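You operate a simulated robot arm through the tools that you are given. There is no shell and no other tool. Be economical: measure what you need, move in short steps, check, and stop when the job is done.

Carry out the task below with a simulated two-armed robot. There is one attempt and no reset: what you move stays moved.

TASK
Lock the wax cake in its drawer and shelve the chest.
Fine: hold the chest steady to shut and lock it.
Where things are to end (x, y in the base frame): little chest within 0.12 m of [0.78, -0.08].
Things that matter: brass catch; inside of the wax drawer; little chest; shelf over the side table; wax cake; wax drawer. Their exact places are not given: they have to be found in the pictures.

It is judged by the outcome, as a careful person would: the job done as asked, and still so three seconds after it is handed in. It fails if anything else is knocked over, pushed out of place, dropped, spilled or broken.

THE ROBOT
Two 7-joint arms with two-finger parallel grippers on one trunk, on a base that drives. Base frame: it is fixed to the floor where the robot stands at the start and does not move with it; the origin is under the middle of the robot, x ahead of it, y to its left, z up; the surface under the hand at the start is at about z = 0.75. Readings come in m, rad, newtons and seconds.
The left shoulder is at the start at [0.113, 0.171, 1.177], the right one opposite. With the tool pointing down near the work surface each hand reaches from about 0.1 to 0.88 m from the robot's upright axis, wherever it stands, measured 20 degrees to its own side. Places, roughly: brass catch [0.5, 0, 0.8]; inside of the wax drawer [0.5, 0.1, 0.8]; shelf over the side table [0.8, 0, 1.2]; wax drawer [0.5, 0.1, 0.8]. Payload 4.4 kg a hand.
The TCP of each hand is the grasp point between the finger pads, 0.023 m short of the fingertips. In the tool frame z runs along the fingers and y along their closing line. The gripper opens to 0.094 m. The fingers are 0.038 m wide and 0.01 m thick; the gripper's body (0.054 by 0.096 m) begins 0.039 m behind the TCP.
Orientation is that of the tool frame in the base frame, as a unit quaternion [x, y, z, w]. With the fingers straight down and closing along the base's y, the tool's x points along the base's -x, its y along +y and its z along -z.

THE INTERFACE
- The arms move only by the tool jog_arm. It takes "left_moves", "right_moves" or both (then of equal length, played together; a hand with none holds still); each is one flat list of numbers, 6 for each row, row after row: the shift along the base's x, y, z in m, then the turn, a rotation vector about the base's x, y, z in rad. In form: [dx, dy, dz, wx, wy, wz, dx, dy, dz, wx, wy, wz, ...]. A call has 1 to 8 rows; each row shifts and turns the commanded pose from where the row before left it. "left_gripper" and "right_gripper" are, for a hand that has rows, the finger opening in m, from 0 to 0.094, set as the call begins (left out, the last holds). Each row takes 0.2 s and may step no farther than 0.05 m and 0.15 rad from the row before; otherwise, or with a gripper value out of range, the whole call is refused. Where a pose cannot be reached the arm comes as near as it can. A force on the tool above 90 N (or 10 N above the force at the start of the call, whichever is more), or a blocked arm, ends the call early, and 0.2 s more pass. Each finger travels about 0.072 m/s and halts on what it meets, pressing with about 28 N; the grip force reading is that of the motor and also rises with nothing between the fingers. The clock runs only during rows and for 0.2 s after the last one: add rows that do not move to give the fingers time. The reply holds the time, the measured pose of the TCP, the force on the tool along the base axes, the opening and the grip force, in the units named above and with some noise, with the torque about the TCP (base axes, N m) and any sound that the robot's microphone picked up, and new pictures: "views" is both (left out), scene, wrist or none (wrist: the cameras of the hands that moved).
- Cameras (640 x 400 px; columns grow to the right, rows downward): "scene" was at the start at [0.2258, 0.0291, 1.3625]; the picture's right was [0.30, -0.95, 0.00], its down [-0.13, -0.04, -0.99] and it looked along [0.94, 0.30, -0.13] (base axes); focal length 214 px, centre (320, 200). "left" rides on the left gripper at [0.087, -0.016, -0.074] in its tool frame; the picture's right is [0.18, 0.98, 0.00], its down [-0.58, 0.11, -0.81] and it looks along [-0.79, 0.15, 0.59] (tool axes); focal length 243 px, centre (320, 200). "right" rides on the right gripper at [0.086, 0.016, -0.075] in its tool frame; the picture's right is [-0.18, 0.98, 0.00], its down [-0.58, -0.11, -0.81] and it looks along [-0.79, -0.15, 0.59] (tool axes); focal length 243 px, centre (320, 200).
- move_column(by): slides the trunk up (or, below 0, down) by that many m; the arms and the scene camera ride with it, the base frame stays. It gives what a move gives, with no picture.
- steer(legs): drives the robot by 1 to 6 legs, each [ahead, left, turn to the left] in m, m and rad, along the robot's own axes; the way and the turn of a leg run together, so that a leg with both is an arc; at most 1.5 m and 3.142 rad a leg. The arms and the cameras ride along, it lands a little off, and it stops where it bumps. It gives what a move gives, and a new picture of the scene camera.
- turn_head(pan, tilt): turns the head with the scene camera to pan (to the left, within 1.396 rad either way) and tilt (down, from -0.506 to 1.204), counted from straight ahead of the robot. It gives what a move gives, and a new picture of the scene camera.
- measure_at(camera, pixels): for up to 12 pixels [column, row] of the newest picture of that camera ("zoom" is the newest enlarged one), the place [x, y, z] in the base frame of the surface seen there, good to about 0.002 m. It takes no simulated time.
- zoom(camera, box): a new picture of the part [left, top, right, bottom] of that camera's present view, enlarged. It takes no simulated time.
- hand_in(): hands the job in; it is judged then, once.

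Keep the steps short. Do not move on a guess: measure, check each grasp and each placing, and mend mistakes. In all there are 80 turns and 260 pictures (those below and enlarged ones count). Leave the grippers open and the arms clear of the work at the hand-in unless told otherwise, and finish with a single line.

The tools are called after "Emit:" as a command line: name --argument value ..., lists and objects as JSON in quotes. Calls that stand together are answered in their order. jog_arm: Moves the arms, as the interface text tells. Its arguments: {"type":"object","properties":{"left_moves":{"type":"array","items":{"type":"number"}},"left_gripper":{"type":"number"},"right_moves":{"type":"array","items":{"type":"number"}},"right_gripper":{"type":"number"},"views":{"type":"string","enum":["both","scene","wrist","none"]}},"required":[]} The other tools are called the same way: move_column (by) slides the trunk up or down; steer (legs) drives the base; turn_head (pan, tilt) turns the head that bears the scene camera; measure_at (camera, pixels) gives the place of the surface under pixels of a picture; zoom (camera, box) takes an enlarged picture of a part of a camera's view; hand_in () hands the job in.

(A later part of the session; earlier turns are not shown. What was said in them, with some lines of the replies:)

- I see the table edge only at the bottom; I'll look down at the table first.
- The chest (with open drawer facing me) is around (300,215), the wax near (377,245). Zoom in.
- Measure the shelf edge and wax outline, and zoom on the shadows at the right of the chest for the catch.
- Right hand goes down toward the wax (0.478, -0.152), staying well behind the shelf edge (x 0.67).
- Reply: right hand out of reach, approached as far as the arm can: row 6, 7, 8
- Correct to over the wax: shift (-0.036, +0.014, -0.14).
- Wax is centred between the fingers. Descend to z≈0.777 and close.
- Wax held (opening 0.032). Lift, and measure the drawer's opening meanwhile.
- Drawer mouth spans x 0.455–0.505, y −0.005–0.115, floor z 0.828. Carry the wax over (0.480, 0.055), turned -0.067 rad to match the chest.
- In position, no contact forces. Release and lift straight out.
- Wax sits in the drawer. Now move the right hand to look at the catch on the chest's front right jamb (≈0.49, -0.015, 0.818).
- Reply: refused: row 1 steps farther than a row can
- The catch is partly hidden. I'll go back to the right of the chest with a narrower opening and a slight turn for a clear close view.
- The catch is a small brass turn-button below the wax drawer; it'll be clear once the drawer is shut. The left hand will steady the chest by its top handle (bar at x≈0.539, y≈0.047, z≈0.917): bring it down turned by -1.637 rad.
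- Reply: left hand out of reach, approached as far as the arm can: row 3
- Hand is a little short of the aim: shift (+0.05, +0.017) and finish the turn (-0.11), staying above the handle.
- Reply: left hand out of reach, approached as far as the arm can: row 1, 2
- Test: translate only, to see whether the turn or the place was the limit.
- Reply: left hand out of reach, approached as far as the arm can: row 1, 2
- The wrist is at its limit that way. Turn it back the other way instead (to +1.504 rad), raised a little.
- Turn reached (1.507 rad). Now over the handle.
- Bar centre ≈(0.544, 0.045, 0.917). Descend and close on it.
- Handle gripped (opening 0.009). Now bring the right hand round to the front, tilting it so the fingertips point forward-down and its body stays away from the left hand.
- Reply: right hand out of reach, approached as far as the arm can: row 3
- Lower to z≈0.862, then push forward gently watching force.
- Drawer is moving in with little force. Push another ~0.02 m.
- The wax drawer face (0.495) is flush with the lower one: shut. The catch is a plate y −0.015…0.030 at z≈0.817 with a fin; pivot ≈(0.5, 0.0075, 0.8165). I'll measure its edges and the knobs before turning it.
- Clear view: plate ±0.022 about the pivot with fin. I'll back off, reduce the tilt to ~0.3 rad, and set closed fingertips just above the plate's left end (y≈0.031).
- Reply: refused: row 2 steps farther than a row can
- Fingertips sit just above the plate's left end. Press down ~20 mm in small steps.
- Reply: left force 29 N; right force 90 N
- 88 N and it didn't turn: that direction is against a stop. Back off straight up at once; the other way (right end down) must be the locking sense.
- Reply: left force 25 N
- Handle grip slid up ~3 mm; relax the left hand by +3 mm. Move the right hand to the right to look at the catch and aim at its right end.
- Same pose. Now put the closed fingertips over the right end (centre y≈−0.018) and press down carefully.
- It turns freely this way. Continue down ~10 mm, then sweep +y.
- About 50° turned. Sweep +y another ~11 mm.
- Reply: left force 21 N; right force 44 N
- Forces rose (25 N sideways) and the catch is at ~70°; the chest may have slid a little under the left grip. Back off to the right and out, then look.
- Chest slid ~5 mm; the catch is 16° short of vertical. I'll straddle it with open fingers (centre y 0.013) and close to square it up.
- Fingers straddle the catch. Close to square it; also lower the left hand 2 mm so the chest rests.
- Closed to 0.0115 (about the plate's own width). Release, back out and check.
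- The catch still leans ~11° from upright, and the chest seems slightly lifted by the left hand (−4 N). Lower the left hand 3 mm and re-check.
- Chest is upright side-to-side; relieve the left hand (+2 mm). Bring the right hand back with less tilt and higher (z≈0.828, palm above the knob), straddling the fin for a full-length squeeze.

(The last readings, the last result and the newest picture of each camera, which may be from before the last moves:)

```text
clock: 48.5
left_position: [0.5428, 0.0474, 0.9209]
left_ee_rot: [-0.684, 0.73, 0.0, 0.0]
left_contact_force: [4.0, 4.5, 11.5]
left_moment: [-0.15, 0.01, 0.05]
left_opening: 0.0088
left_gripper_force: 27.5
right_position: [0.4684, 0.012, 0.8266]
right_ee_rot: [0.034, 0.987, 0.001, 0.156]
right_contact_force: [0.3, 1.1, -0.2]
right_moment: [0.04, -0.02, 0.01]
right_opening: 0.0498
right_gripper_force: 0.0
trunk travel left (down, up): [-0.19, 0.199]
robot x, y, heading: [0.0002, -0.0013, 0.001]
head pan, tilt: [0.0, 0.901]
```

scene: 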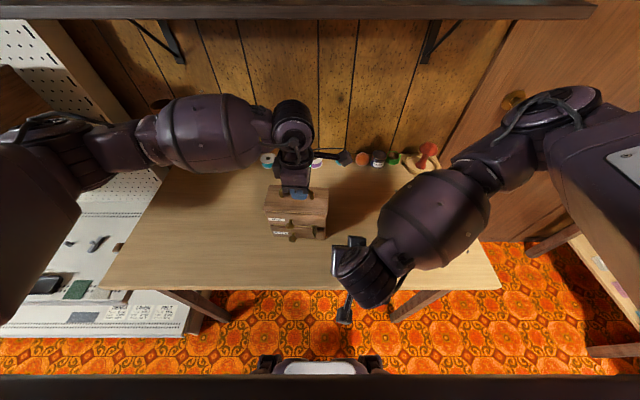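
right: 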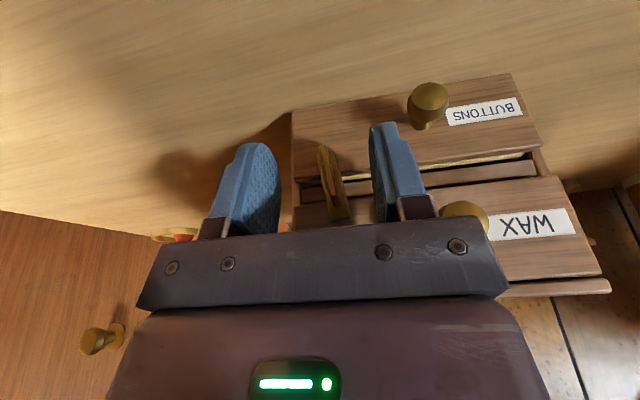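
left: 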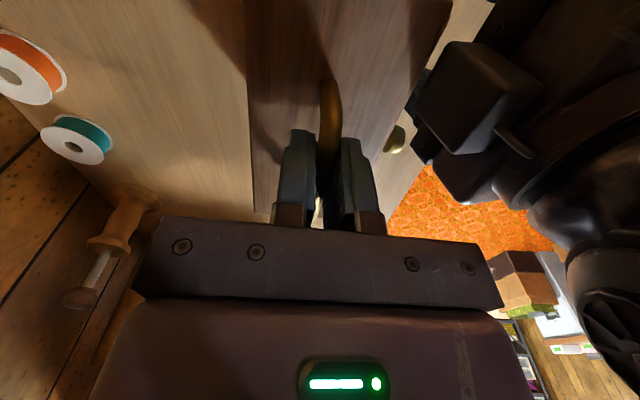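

Emit:
jog_arm --right_moves '[0, 0.0015, 0, 0, 0, 0, 0, 0, 0, 0, 0, 0, 0, 0, 0, 0, 0, 0, 0, 0, 0, 0, 0, 0]' --right_gripper 0.0 --left_moves '[0, 0, 0.001, 0, 0, 0, 0, 0, 0, 0, 0, 0, 0, 0, 0, 0, 0, 0, 0, 0, 0, 0, 0, 0]' --views "wrist"

Emit:
zoom --camera "right" --box '[220, 80, 420, 220]'

```text
clock: 49.5
left_position: [0.5427, 0.046, 0.9209]
left_ee_rot: [-0.683, 0.731, -0.001, 0.0]
left_contact_force: [0.8, -9.0, -4.4]
left_moment: [-0.66, 0.03, 0.32]
left_opening: 0.0088
left_gripper_force: 27.6
right_position: [0.4687, 0.015, 0.8265]
right_ee_rot: [0.034, 0.987, 0.002, 0.156]
right_contact_force: [-1.8, 9.9, 3.1]
right_moment: [-0.28, -0.09, 0.37]
right_opening: 0.0043
right_gripper_force: 28.4
trunk travel left (down, up): [-0.19, 0.199]
robot x, y, heading: [-0.0003, 0.0009, 0.002]
head pan, tilt: [0.0, 0.901]
```

right: 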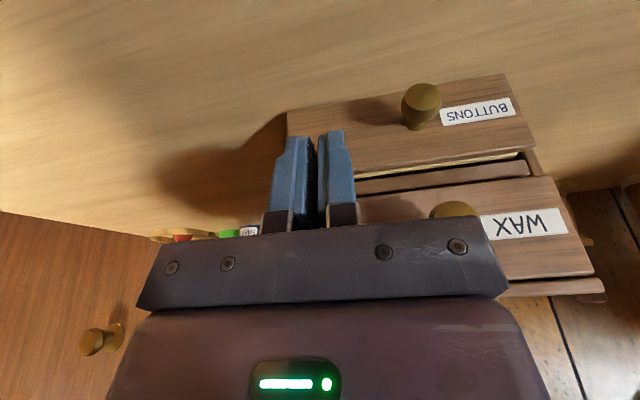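
left: 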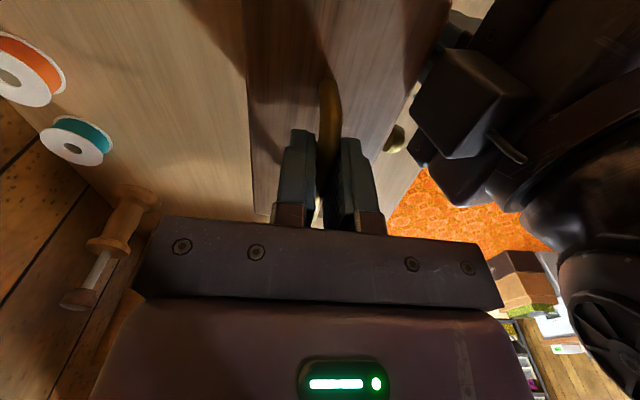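

```text
2.86 times, centred on (320, 150) of right
```

zoom: 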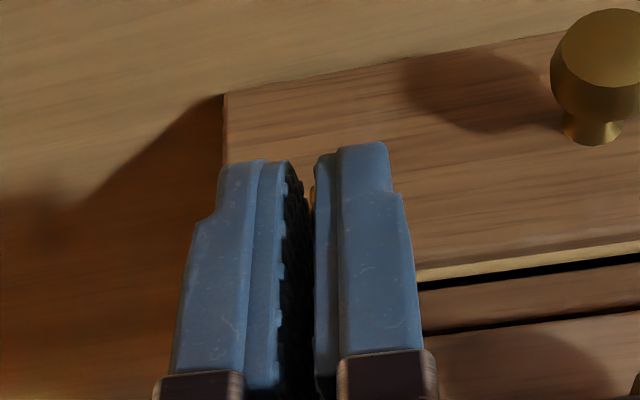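

Opening 0.0043 = fin thickness, so the fin is flush with the vertical pads. Release, withdraw and check.

Emit:
jog_arm --right_moves '[0, 0, 0, 0, 0, 0, 0, 0, 0, 0, 0, 0, -0.035, 0, 0.002, 0, 0, 0, -0.015, -0.04, 0.01, 0, 0, 0, 0, -0.045, 0.01, 0, 0, 0, 0, 0, 0, 0, 0, 0]' --right_gripper 0.05 --views "wrist"

Emit:
zoom --camera "right" --box '[370, 20, 640, 220]'

```text
clock: 50.9
left_position: [0.5427, 0.0485, 0.9202]
left_ee_rot: [-0.684, 0.729, -0.001, 0.0]
left_contact_force: [-0.6, -0.8, -4.5]
left_moment: [-0.06, -0.01, 0.04]
left_opening: 0.009
left_gripper_force: 27.6
right_position: [0.4207, -0.0689, 0.8477]
right_ee_rot: [0.035, 0.987, 0.002, 0.156]
right_contact_force: [0.8, 0.8, -0.3]
right_moment: [0.02, 0.0, 0.03]
right_opening: 0.0502
right_gripper_force: 0.1
trunk travel left (down, up): [-0.19, 0.199]
robot x, y, heading: [0.0023, 0.0015, -0.001]
head pan, tilt: [0.0, 0.901]
```

right: 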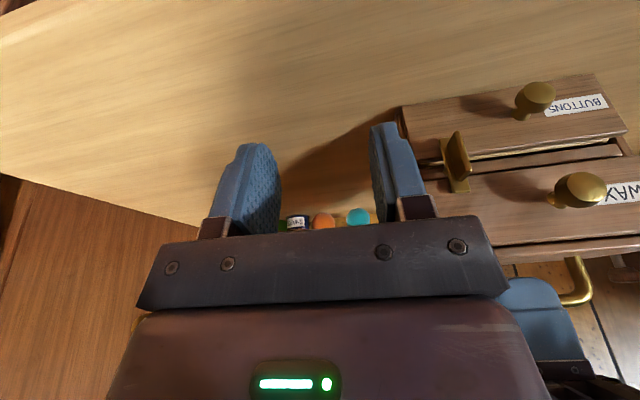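

```text
2.00 times, centred on (505, 120) of right
```

zoom: 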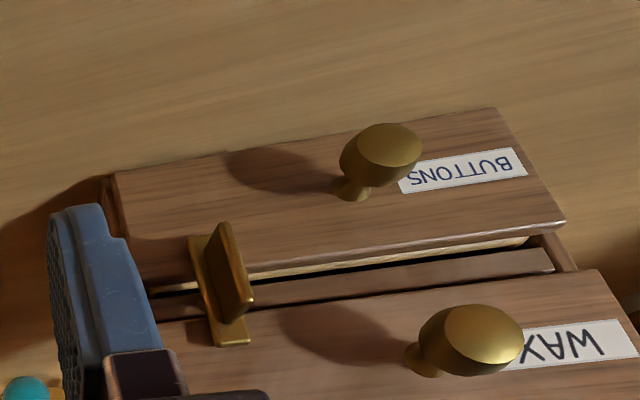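

Emit:
measure_at --camera "zoom" --pixels '[[193, 242], [215, 342], [208, 242], [245, 338], [120, 180], [560, 222], [490, 115], [600, 275], [165, 320], [220, 228], [248, 300]]'

```text
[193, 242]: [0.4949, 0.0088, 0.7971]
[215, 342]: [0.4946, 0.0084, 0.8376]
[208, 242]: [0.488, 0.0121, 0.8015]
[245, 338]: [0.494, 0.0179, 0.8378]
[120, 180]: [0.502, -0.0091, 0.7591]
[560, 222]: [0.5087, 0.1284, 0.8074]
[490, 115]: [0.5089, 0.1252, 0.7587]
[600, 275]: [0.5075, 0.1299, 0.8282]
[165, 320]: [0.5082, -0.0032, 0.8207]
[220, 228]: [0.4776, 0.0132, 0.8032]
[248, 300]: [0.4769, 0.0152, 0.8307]
```

The catch is upright across the wax drawer (both ends at y 0.0085): locked. Retract the right arm, and lift the chest a little with the left to test the hold.

Emit:
jog_arm --right_moves '[-0.02, -0.03, 0.03, 0, 0.05, 0, -0.02, -0.03, 0.03, 0, 0.05, 0, -0.02, -0.03, 0.03, 0, 0.05, 0, -0.02, -0.03, 0.03, 0, 0.05, 0, -0.01, -0.03, 0.03, 0, 0.05, 0, -0.01, -0.03, 0.03, 0, 0.05, 0, 0, -0.03, 0.03, 0, 0, 0, 0, -0.03, 0.03, 0, 0, 0]' --views "none"

Emit:
jog_arm --left_moves '[0, 0, 0.02, 0, 0, 0, 0, 0, 0.03, 0, 0, 0, 0, 0, 0, 0, 0, 0]' --left_gripper 0.0 --views "both"

Emit:
zoom --camera "scene" --box '[230, 150, 390, 250]'

```text
clock: 52.7
left_position: [0.5434, 0.0475, 0.9211]
left_ee_rot: [-0.684, 0.729, 0.0, 0.0]
left_contact_force: [0.1, 0.5, -5.4]
left_moment: [0.01, 0.02, 0.01]
left_opening: 0.0089
left_gripper_force: 27.6
right_position: [0.3864, -0.1375, 0.9158]
right_ee_rot: [0.034, 0.998, -0.003, 0.044]
right_contact_force: [0.2, 0.6, 0.1]
right_moment: [-0.02, 0.01, -0.01]
right_opening: 0.0502
right_gripper_force: 0.1
right hand out of reach, approached as far as the arm can: row 2, 3, 4, 5, 6, 7, 8
trunk travel left (down, up): [-0.19, 0.199]
robot x, y, heading: [-0.0012, -0.0001, 0.006]
head pan, tilt: [0.0, 0.901]
```

```text
clock: 53.5
left_position: [0.5429, 0.0471, 0.9719]
left_ee_rot: [-0.684, 0.729, 0.001, 0.0]
left_contact_force: [0.0, 0.9, -4.6]
left_moment: [-0.06, 0.02, 0.0]
left_opening: 0.0089
left_gripper_force: 27.9
right_position: [0.3879, -0.1377, 0.9162]
right_ee_rot: [0.034, 0.998, -0.004, 0.044]
right_contact_force: [0.2, 0.5, -0.2]
right_moment: [0.01, 0.03, -0.01]
right_opening: 0.05
right_gripper_force: 0.1
trunk travel left (down, up): [-0.19, 0.199]
robot x, y, heading: [-0.0023, -0.0003, 0.001]
head pan, tilt: [0.0, 0.901]
```

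scene: 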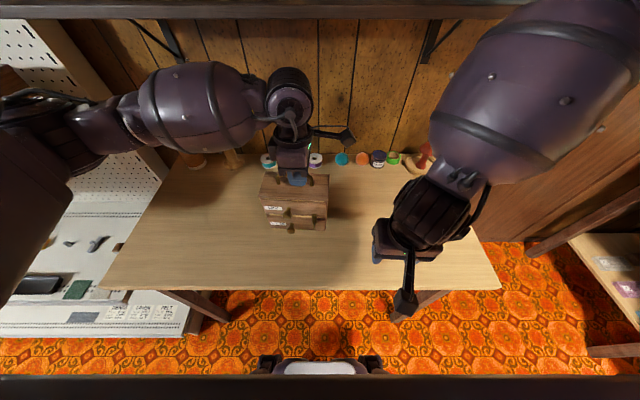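
left: 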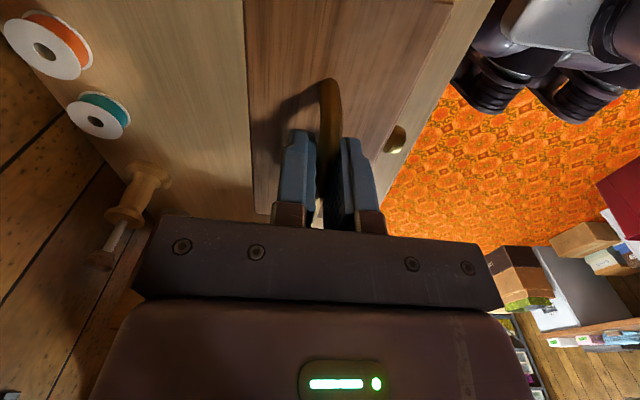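

```text
4.00 times, centred on (310, 200) of scene
```

zoom: 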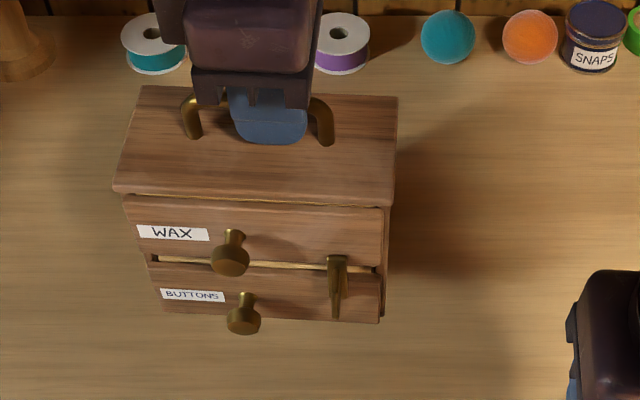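

Chest held well (≈5 N), catch upright. Raise the trunk fully, then look at the shelf.

Emit:
move_column --by 0.199

Emit:
turn_head --pan -0.1 --tilt 0.35

```text
clock: 55.7
left_position: [0.5434, 0.0464, 1.17]
left_ee_rot: [-0.684, 0.73, 0.0, 0.001]
left_contact_force: [-0.1, -0.6, -5.5]
left_moment: [-0.05, 0.02, 0.03]
left_opening: 0.0088
left_gripper_force: 27.9
right_position: [0.3872, -0.1374, 1.1148]
right_ee_rot: [0.034, 0.998, -0.003, 0.043]
right_contact_force: [0.5, 0.1, -0.5]
right_moment: [0.02, -0.02, 0.01]
right_opening: 0.0501
right_gripper_force: 0.1
trunk travel left (down, up): [-0.388, 0.0]
robot x, y, heading: [0.0032, 0.0019, -0.004]
head pan, tilt: [0.0, 0.901]
```

```text
clock: 56.6
left_position: [0.5447, 0.0475, 1.1705]
left_ee_rot: [-0.683, 0.73, -0.001, 0.001]
left_contact_force: [-0.3, 1.1, -6.0]
left_moment: [-0.05, 0.02, -0.02]
left_opening: 0.0093
left_gripper_force: 28.4
right_position: [0.3884, -0.1378, 1.1147]
right_ee_rot: [0.033, 0.999, -0.002, 0.044]
right_contact_force: [0.4, 0.8, -0.5]
right_moment: [0.02, 0.01, 0.02]
right_opening: 0.0502
right_gripper_force: 0.0
trunk travel left (down, up): [-0.388, 0.0]
robot x, y, heading: [-0.0016, -0.0003, -0.0]
head pan, tilt: [-0.099, 0.351]
```

scene: 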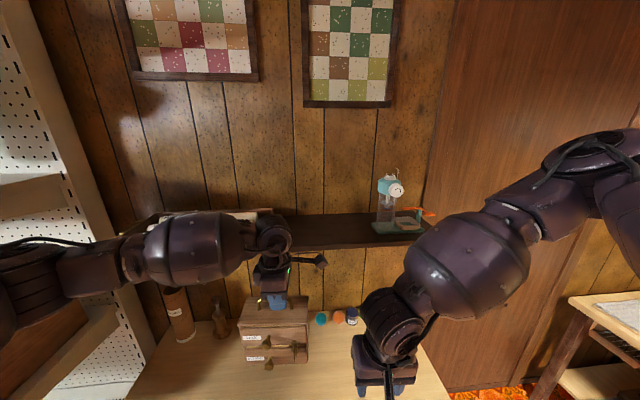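

Emit:
measure_at --camera "scene" --pixels '[[340, 230], [340, 242], [340, 216], [340, 205], [375, 226], [372, 232], [386, 205], [272, 211], [310, 225], [300, 217], [378, 218], [345, 105]]'

Emit:
zoom --camera "scene" --box '[130, 160, 450, 260]'

```text
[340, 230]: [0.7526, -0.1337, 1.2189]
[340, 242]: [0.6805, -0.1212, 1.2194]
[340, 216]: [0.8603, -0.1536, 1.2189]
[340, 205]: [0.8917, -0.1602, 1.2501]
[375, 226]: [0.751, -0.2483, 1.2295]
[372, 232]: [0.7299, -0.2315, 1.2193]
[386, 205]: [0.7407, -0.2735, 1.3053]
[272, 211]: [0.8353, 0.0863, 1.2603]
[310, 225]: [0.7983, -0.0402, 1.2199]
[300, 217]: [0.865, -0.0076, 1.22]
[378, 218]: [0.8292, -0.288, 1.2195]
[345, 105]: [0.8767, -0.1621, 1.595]
```

```text
2.00 times, centred on (290, 210) of scene
```

zoom: 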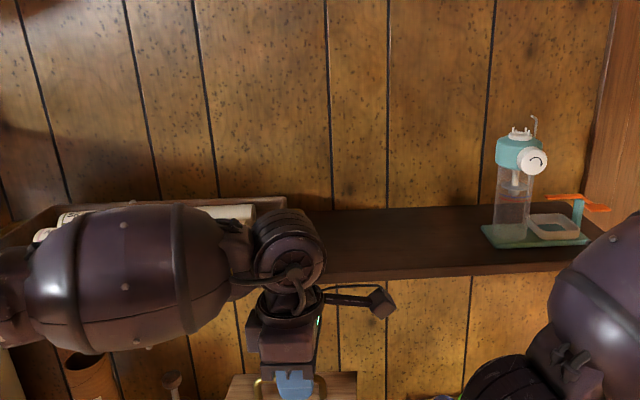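

Shelf top is z 1.219, x 0.672–0.89, free between the tray (y≈0.06) and the sewing machine (y≈−0.23). First clear the right arm farther to the right, and raise the chest with the left.

Emit:
jog_arm --right_moves '[0, -0.04, 0, 0, 0, 0, 0, -0.04, 0, 0, 0, 0, 0, -0.04, 0, 0, 0, 0, 0, -0.04, 0, 0, 0, 0, 0, -0.03, 0, 0, 0, 0, 0, -0.03, 0, 0, 0, 0, 0, 0, 0, 0, 0, 0]' --left_moves '[0, 0, 0.04, 0, 0, 0, 0, 0, 0.045, 0, 0, 0, 0, 0, 0.045, 0, 0, 0, 0, 0, 0.045, 0, 0, 0, 0, 0, 0.045, 0, 0, 0, 0, 0, 0.04, 0, 0, 0, 0, 0, 0, 0, 0, 0]' --views "scene"

```text
clock: 58.2
left_position: [0.5449, 0.0488, 1.4284]
left_ee_rot: [-0.684, 0.73, 0.0, 0.0]
left_contact_force: [0.2, 0.3, -5.4]
left_moment: [-0.01, 0.04, -0.01]
left_opening: 0.0095
left_gripper_force: 27.8
right_position: [0.3893, -0.3558, 1.1141]
right_ee_rot: [0.033, 0.999, -0.002, 0.043]
right_contact_force: [-0.6, 0.3, 0.0]
right_moment: [-0.03, 0.04, 0.0]
right_opening: 0.05
right_gripper_force: 0.1
trunk travel left (down, up): [-0.388, 0.0]
robot x, y, heading: [-0.0, -0.001, 0.003]
head pan, tilt: [-0.099, 0.351]
```

scene: 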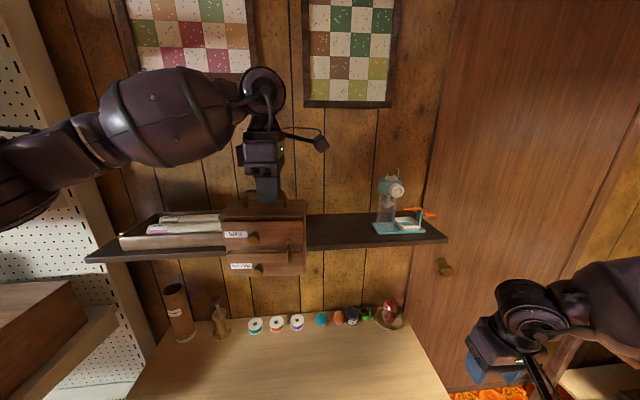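

Both fine. Shift left hand to y≈−0.072 in front of the shelf.

Emit:
jog_arm --left_moves '[0, -0.04, 0, 0, 0, 0, 0, -0.04, 0, 0, 0, 0, 0, -0.04, 0, 0, 0, 0, 0.03, 0, 0.01, 0, 0, 0, 0.03, 0, 0, 0, 0, 0, 0, 0, 0, 0, 0, 0]' --views "both"

```text
clock: 59.6
left_position: [0.604, -0.0721, 1.4404]
left_ee_rot: [-0.684, 0.73, 0.0, 0.001]
left_contact_force: [0.6, -0.1, -4.7]
left_moment: [-0.02, 0.0, -0.02]
left_opening: 0.0095
left_gripper_force: 28.1
right_position: [0.3864, -0.3569, 1.1143]
right_ee_rot: [0.035, 0.998, -0.004, 0.045]
right_contact_force: [-0.1, 0.0, -0.5]
right_moment: [-0.01, -0.02, -0.02]
right_opening: 0.0503
right_gripper_force: 0.0
trunk travel left (down, up): [-0.388, 0.0]
robot x, y, heading: [0.0011, 0.0007, -0.0]
head pan, tilt: [-0.099, 0.351]
```

scene: 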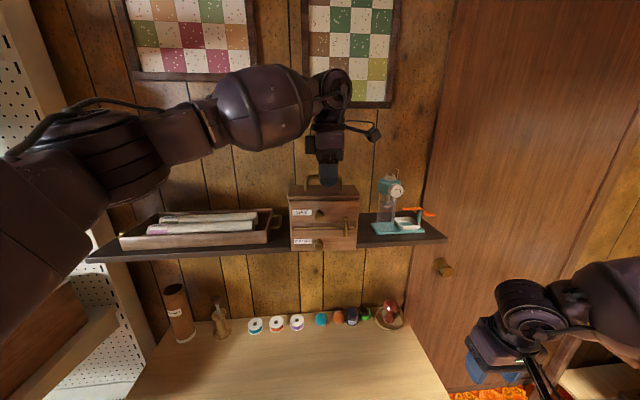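
left: 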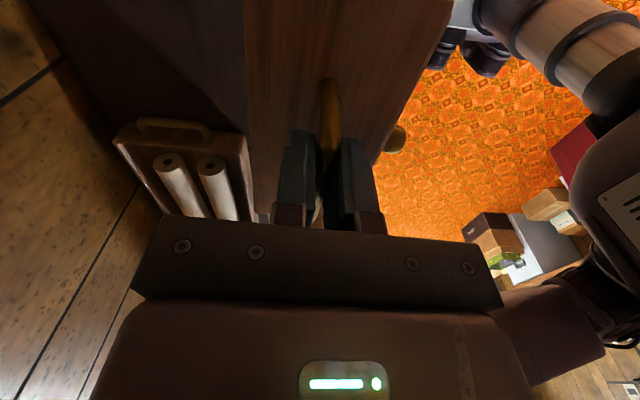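

Check the catch and chest bottom, plus the tray handle and machine top.

Emit:
zoom --camera "scene" --box '[260, 150, 440, 262]'

```text
3.56 times, centred on (350, 206) of scene
```

zoom: 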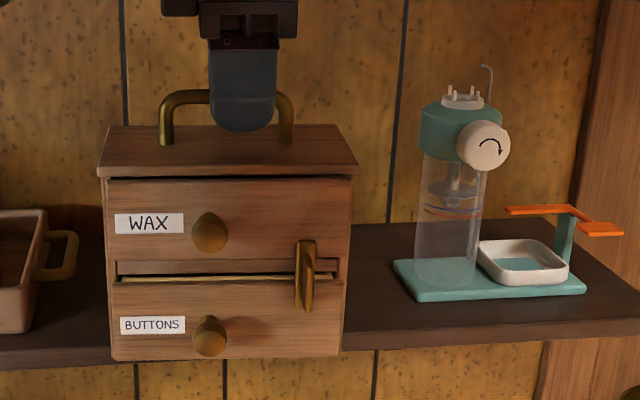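

Emit:
measure_at --camera "zoom" --pixels '[[115, 350], [335, 356], [225, 356], [72, 260], [75, 240], [487, 68], [395, 265], [430, 120], [355, 165], [105, 165], [110, 130], [345, 130]]'

```text
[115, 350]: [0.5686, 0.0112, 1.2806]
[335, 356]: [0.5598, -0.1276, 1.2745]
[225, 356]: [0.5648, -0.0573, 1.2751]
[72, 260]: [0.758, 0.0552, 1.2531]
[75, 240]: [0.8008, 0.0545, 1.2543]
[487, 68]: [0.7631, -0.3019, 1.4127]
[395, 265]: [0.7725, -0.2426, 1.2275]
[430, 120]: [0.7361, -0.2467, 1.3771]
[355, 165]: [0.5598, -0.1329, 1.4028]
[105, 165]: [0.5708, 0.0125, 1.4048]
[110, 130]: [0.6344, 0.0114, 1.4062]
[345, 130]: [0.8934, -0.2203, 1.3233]
```

Chest bottom is 0.168 below the TCP; the path is clear. Go forward 0.176 m.

Emit:
jog_arm --left_moves '[0.044, 0, 0, 0, 0, 0, 0.044, 0, 0, 0, 0, 0, 0.044, 0, 0, 0, 0, 0, 0.044, 0, 0, 0, 0, 0, 0, 0, 0, 0, 0, 0]' --views "both"

```text
clock: 60.8
left_position: [0.7124, -0.0432, 1.4261]
left_ee_rot: [-0.683, 0.73, -0.001, 0.001]
left_contact_force: [0.1, -0.1, -4.9]
left_moment: [-0.02, -0.03, -0.03]
left_opening: 0.0092
left_gripper_force: 27.9
left hand out of reach, approached as far as the arm can: row 3, 4
right_position: [0.3869, -0.3567, 1.114]
right_ee_rot: [0.034, 0.998, -0.004, 0.043]
right_contact_force: [0.0, 1.2, -0.2]
right_moment: [0.02, 0.0, -0.01]
right_opening: 0.05
right_gripper_force: 0.0
trunk travel left (down, up): [-0.388, 0.0]
robot x, y, heading: [0.0038, -0.0023, 0.002]
head pan, tilt: [-0.099, 0.351]
```

scene: 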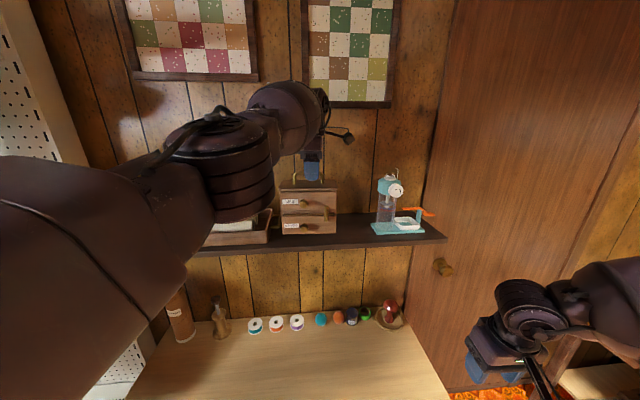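
left: 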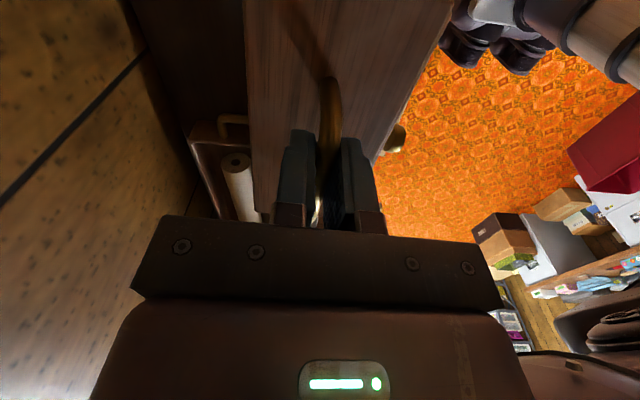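

The arm is at its reach limit (0.712). Pull back out first, then shift the base right/forward a bit.

Emit:
jog_arm --left_moves '[-0.045, 0, 0.01, 0, 0, 0, -0.045, 0, 0.005, 0, 0, 0, -0.03, 0, 0, 0, 0, 0, 0, 0.04, 0, 0, 0, 0, 0, 0.04, 0, 0, 0, 0, 0, 0, 0, 0, 0, 0]' --views "none"

Emit:
turn_head --pan -0.3 --tilt 1.1

```text
clock: 62.2
left_position: [0.7054, -0.0182, 1.48]
left_ee_rot: [-0.682, 0.731, 0.001, 0.001]
left_contact_force: [-0.6, 0.1, -4.6]
left_moment: [0.0, -0.01, 0.01]
left_opening: 0.0089
left_gripper_force: 27.6
left hand out of reach, approached as far as the arm can: row 1, 2, 3, 4, 5
right_position: [0.3874, -0.357, 1.113]
right_ee_rot: [0.034, 0.998, -0.002, 0.045]
right_contact_force: [0.1, -0.9, 0.3]
right_moment: [0.01, 0.01, 0.03]
right_opening: 0.05
right_gripper_force: 0.0
trunk travel left (down, up): [-0.388, 0.0]
robot x, y, heading: [0.0018, 0.0011, -0.002]
head pan, tilt: [-0.099, 0.351]
```

```text
clock: 63.3
left_position: [0.7063, -0.0157, 1.4792]
left_ee_rot: [-0.684, 0.73, 0.0, 0.0]
left_contact_force: [-0.5, -0.1, -4.4]
left_moment: [-0.06, -0.03, 0.0]
left_opening: 0.0093
left_gripper_force: 27.9
right_position: [0.3885, -0.3567, 1.114]
right_ee_rot: [0.034, 0.998, -0.001, 0.044]
right_contact_force: [0.6, 0.3, -0.4]
right_moment: [-0.01, 0.0, 0.0]
right_opening: 0.05
right_gripper_force: 0.0
trunk travel left (down, up): [-0.388, 0.0]
robot x, y, heading: [0.0039, -0.002, -0.001]
head pan, tilt: [-0.3, 1.1]
```

scene: 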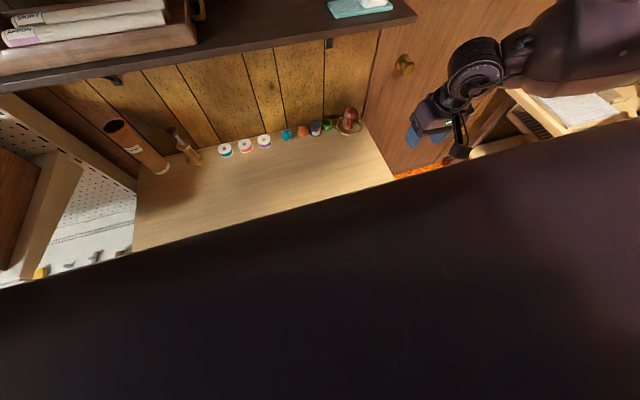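

Emit:
turn_head --pan 0.0 --tilt 0.3

```text
clock: 64.5
left_position: [0.7057, -0.0164, 1.4794]
left_ee_rot: [-0.683, 0.73, 0.002, 0.0]
left_contact_force: [-0.6, 0.3, -5.4]
left_moment: [-0.02, 0.02, 0.0]
left_opening: 0.009
left_gripper_force: 28.6
right_position: [0.3867, -0.3566, 1.1137]
right_ee_rot: [0.034, 0.998, -0.002, 0.043]
right_contact_force: [0.3, -0.6, 0.3]
right_moment: [-0.02, -0.06, -0.02]
right_opening: 0.0503
right_gripper_force: 0.0
trunk travel left (down, up): [-0.388, 0.0]
robot x, y, heading: [-0.0012, 0.0021, -0.0]
head pan, tilt: [0.0, 0.3]
```

scene: 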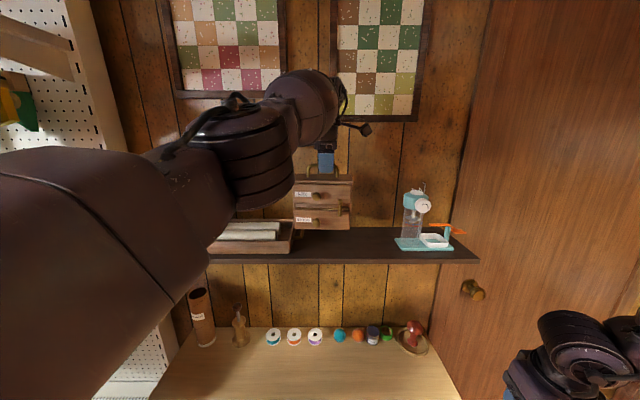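

The arm is near its limits; I can place using base and trunk with the arm fixed. Check the forearm's clearance above the tray.

Emit:
measure_at --camera "scene" --pixels '[[260, 207], [240, 200], [290, 190], [285, 205], [270, 225], [250, 228], [320, 227], [300, 140], [180, 250], [100, 380], [180, 180], [292, 245]]'

Emit:
zoom --camera "scene" --box '[180, 60, 420, 260]'

```text
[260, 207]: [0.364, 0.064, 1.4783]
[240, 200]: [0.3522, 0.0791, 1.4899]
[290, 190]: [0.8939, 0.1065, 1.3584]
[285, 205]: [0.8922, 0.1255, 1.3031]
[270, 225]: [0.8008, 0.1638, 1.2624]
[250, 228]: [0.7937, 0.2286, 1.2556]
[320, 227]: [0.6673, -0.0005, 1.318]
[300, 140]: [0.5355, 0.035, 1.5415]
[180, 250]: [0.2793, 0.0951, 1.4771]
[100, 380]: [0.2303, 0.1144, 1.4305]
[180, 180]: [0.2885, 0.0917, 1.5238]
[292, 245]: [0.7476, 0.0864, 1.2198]
```

```text
2.00 times, centred on (300, 160) of scene
```

zoom: 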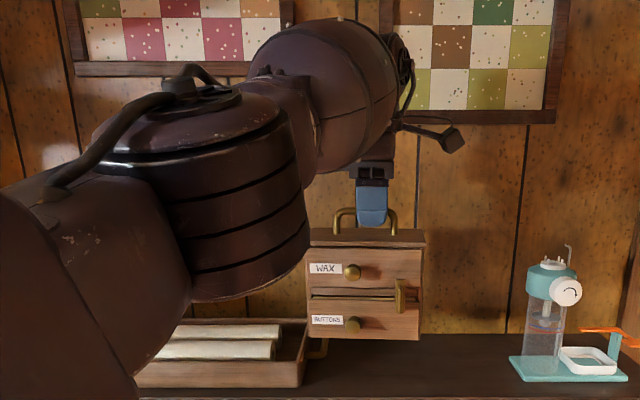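

All arm parts are well above shelf level and behind it. Drive ahead 0.05 and right 0.06 with the arm fixed.

Emit:
steer --legs '[[0.05, -0.06, 0]]'

```text
clock: 65.7
left_position: [0.756, -0.0761, 1.4798]
left_ee_rot: [-0.684, 0.729, 0.001, 0.0]
left_contact_force: [-0.2, 0.3, -6.1]
left_moment: [-0.03, -0.01, 0.02]
left_opening: 0.009
left_gripper_force: 27.5
right_position: [0.4365, -0.4156, 1.1149]
right_ee_rot: [0.036, 0.998, -0.002, 0.043]
right_contact_force: [0.4, 0.8, 0.1]
right_moment: [0.0, 0.01, -0.02]
right_opening: 0.0499
right_gripper_force: 0.0
trunk travel left (down, up): [-0.388, 0.0]
robot x, y, heading: [0.0513, -0.062, -0.002]
head pan, tilt: [0.0, 0.3]
```

scene: 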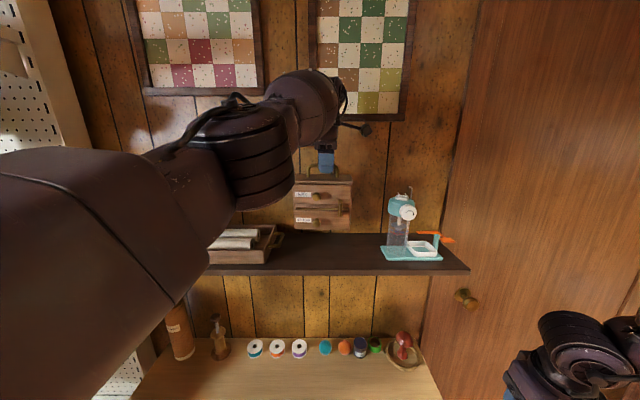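

Exactly placed. Lower the trunk 0.08 (chest bottom to ≈1.232) and check.

Emit:
move_column --by -0.08

Emit:
zoom --camera "scene" --box '[220, 80, 480, 260]'

```text
clock: 66.8
left_position: [0.7585, -0.0763, 1.3952]
left_ee_rot: [-0.684, 0.73, 0.004, -0.002]
left_contact_force: [-0.1, -0.1, -5.1]
left_moment: [-0.01, -0.01, -0.03]
left_opening: 0.0091
left_gripper_force: 28.0
right_position: [0.4351, -0.4169, 1.0349]
right_ee_rot: [0.035, 0.998, -0.004, 0.045]
right_contact_force: [-0.4, -0.1, 0.2]
right_moment: [-0.01, -0.02, 0.03]
right_opening: 0.0499
right_gripper_force: 0.1
trunk travel left (down, up): [-0.308, 0.08]
robot x, y, heading: [0.0462, -0.0553, -0.003]
head pan, tilt: [0.0, 0.3]
```

```text
2.22 times, centred on (350, 170) of scene
```

zoom: 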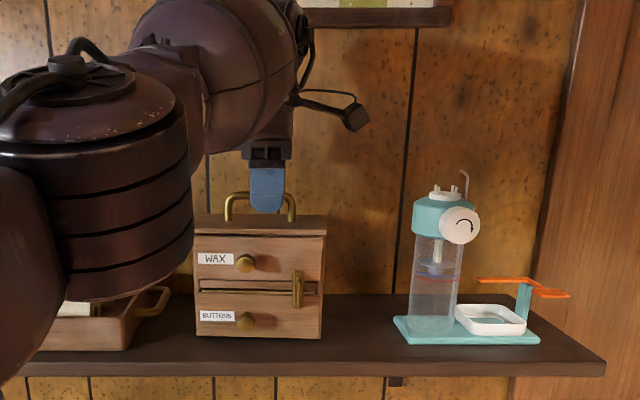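

Emit:
measure_at --camera "zoom" --pixels '[[198, 332], [320, 335], [260, 334], [260, 350], [325, 225], [198, 225], [165, 300], [260, 322]]'

Emit:
move_column --by -0.006

```text
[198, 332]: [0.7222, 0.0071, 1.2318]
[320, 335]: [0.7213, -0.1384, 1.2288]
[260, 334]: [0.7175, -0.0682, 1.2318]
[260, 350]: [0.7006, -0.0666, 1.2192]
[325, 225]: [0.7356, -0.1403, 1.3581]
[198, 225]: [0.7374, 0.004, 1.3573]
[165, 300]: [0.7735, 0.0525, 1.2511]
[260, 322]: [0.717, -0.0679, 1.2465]
```

```text
clock: 67.4
left_position: [0.7594, -0.0765, 1.3912]
left_ee_rot: [-0.684, 0.729, 0.003, -0.003]
left_contact_force: [3.2, 0.2, 11.6]
left_moment: [0.33, -0.01, -0.02]
left_opening: 0.009
left_gripper_force: 27.8
right_position: [0.4349, -0.4161, 1.0284]
right_ee_rot: [0.034, 0.998, -0.003, 0.044]
right_contact_force: [0.0, -0.5, 0.0]
right_moment: [-0.02, 0.0, 0.0]
right_opening: 0.0498
right_gripper_force: 0.1
trunk travel left (down, up): [-0.302, 0.086]
robot x, y, heading: [0.0494, -0.0594, 0.002]
head pan, tilt: [0.0, 0.3]
```

The chest now rests on the shelf (+12 N). Open the left fingers.

Emit:
jog_arm --left_moves '[0, 0, 0, 0, 0, 0, 0, 0, 0, 0, 0, 0, 0, 0, 0, 0, 0, 0]' --left_gripper 0.045 --views "both"

Emit:
zoom --camera "scene" --box '[220, 100, 480, 280]'

```text
clock: 68.2
left_position: [0.7614, -0.0771, 1.3895]
left_ee_rot: [-0.683, 0.731, 0.005, -0.003]
left_contact_force: [0.8, -0.8, 0.0]
left_moment: [0.05, -0.01, 0.02]
left_opening: 0.0449
left_gripper_force: 0.0
right_position: [0.436, -0.4159, 1.0282]
right_ee_rot: [0.035, 0.998, -0.003, 0.044]
right_contact_force: [0.7, -0.4, 0.7]
right_moment: [0.0, -0.01, -0.01]
right_opening: 0.0498
right_gripper_force: 0.1
trunk travel left (down, up): [-0.302, 0.086]
robot x, y, heading: [0.0491, -0.0578, 0.002]
head pan, tilt: [0.0, 0.3]
```

scene: 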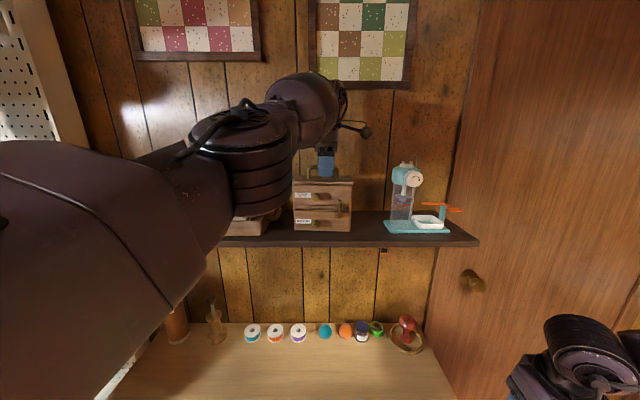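
left: 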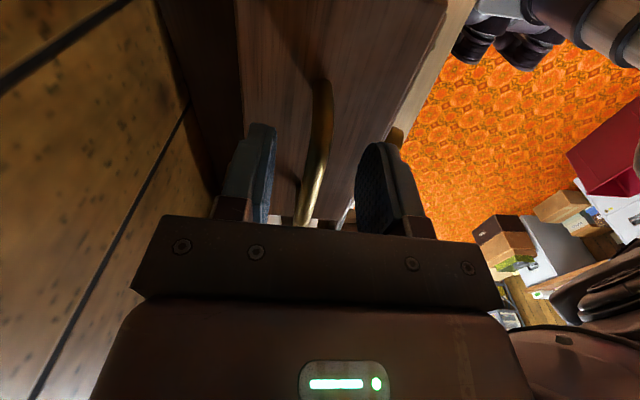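

```text
2.22 times, centred on (350, 190) of scene
```

zoom: 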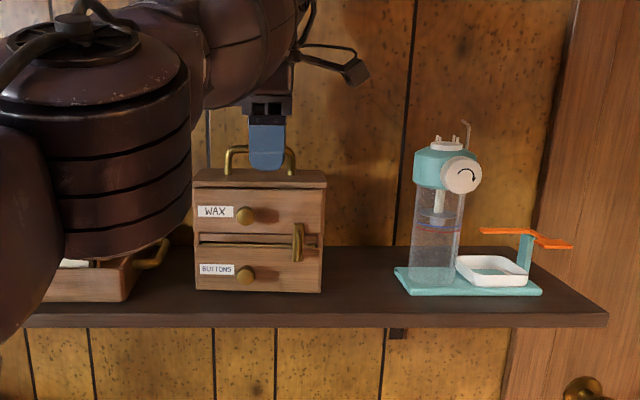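

Chest stands upright, both drawers shut, catch across. Fingers are clear of the bar; raise the trunk straight up.

Emit:
move_column --by 0.086

Emit:
steer --legs '[[-0.2, 0, 0]]'

```text
clock: 69.4
left_position: [0.7559, -0.0768, 1.4796]
left_ee_rot: [-0.684, 0.729, 0.001, 0.001]
left_contact_force: [0.8, 0.3, -0.3]
left_moment: [0.0, -0.01, 0.03]
left_opening: 0.0449
left_gripper_force: 0.0
right_position: [0.4363, -0.4161, 1.1145]
right_ee_rot: [0.035, 0.998, -0.002, 0.043]
right_contact_force: [0.2, 0.0, -0.1]
right_moment: [-0.02, -0.02, 0.03]
right_opening: 0.05
right_gripper_force: 0.0
trunk travel left (down, up): [-0.388, 0.0]
robot x, y, heading: [0.0452, -0.0634, -0.003]
head pan, tilt: [0.0, 0.3]
```

```text
clock: 71.0
left_position: [0.5534, -0.0751, 1.4798]
left_ee_rot: [-0.685, 0.729, 0.001, 0.001]
left_contact_force: [-1.2, -0.3, 0.4]
left_moment: [0.01, -0.03, 0.01]
left_opening: 0.0451
left_gripper_force: 0.1
right_position: [0.2334, -0.4147, 1.113]
right_ee_rot: [0.033, 0.998, -0.002, 0.045]
right_contact_force: [-0.1, -0.6, 0.7]
right_moment: [0.0, -0.01, 0.03]
right_opening: 0.05
right_gripper_force: 0.0
trunk travel left (down, up): [-0.388, 0.0]
robot x, y, heading: [-0.1505, -0.0584, 0.003]
head pan, tilt: [0.0, 0.3]
```

scene: 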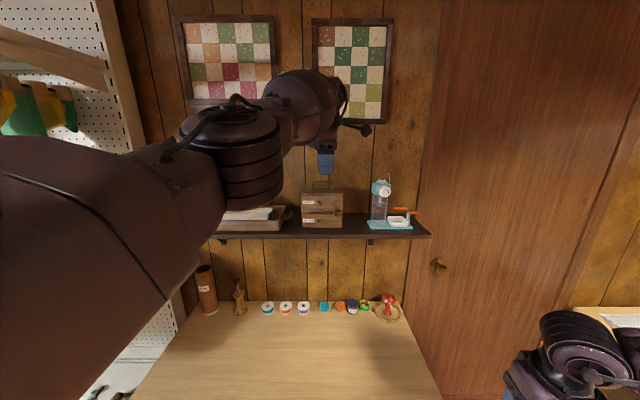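

Hands are clear. Last check of the chest, catch and position.

Emit:
zoom --camera "scene" --box '[270, 170, 430, 250]'

Emit:
measure_at --camera "scene" --pixels '[[305, 191], [340, 191], [304, 195], [341, 195], [322, 224], [322, 232]]'

Emit:
jog_arm --left_moves '[0, 0, 0, 0, 0, 0, 0, 0, 0, 0, 0, 0]' --left_gripper 0.094 --right_moves '[0, 0, 0, 0, 0, 0, 0, 0, 0, 0, 0, 0]' --right_gripper 0.094 --views "none"

```text
4.00 times, centred on (350, 210) of scene
```

zoom: 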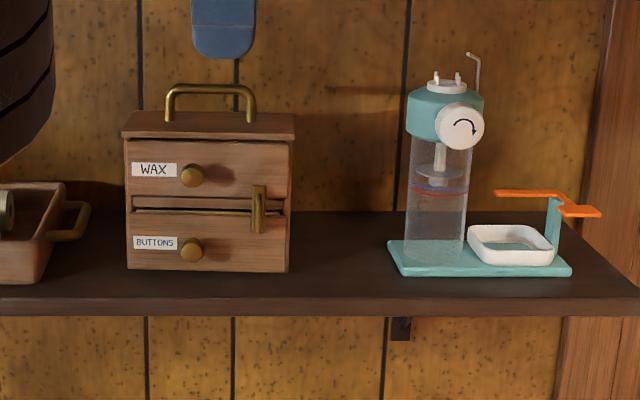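

```text
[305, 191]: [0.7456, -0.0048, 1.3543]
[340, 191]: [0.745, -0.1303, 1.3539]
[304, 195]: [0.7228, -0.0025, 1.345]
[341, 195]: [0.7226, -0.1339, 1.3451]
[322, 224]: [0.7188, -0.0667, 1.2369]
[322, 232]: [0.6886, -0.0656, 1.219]
```

```text
clock: 71.6
left_position: [0.5527, -0.0741, 1.4797]
left_ee_rot: [-0.684, 0.729, 0.0, 0.001]
left_contact_force: [-0.7, 0.4, 0.2]
left_moment: [0.02, 0.0, 0.02]
left_opening: 0.0941
left_gripper_force: 0.1
right_position: [0.2343, -0.4158, 1.1146]
right_ee_rot: [0.033, 0.998, -0.002, 0.044]
right_contact_force: [-0.2, 0.6, -0.7]
right_moment: [0.01, 0.02, 0.03]
right_opening: 0.0939
right_gripper_force: 0.2
trunk travel left (down, up): [-0.388, 0.0]
robot x, y, heading: [-0.1539, -0.0615, 0.006]
head pan, tilt: [0.0, 0.3]
```

The chest stands on the shelf, centred at about (0.757, -0.067), with the drawer shut and the catch upright. Both hands are open and clear, so I'm handing in.

Emit:
hand_in

```text
The job is handed in.
```

The wax cake is shut in its drawer with the brass catch turned upright across it, and the chest stands on the shelf at about (0.757, -0.067), roughly 0.03 m from the target.
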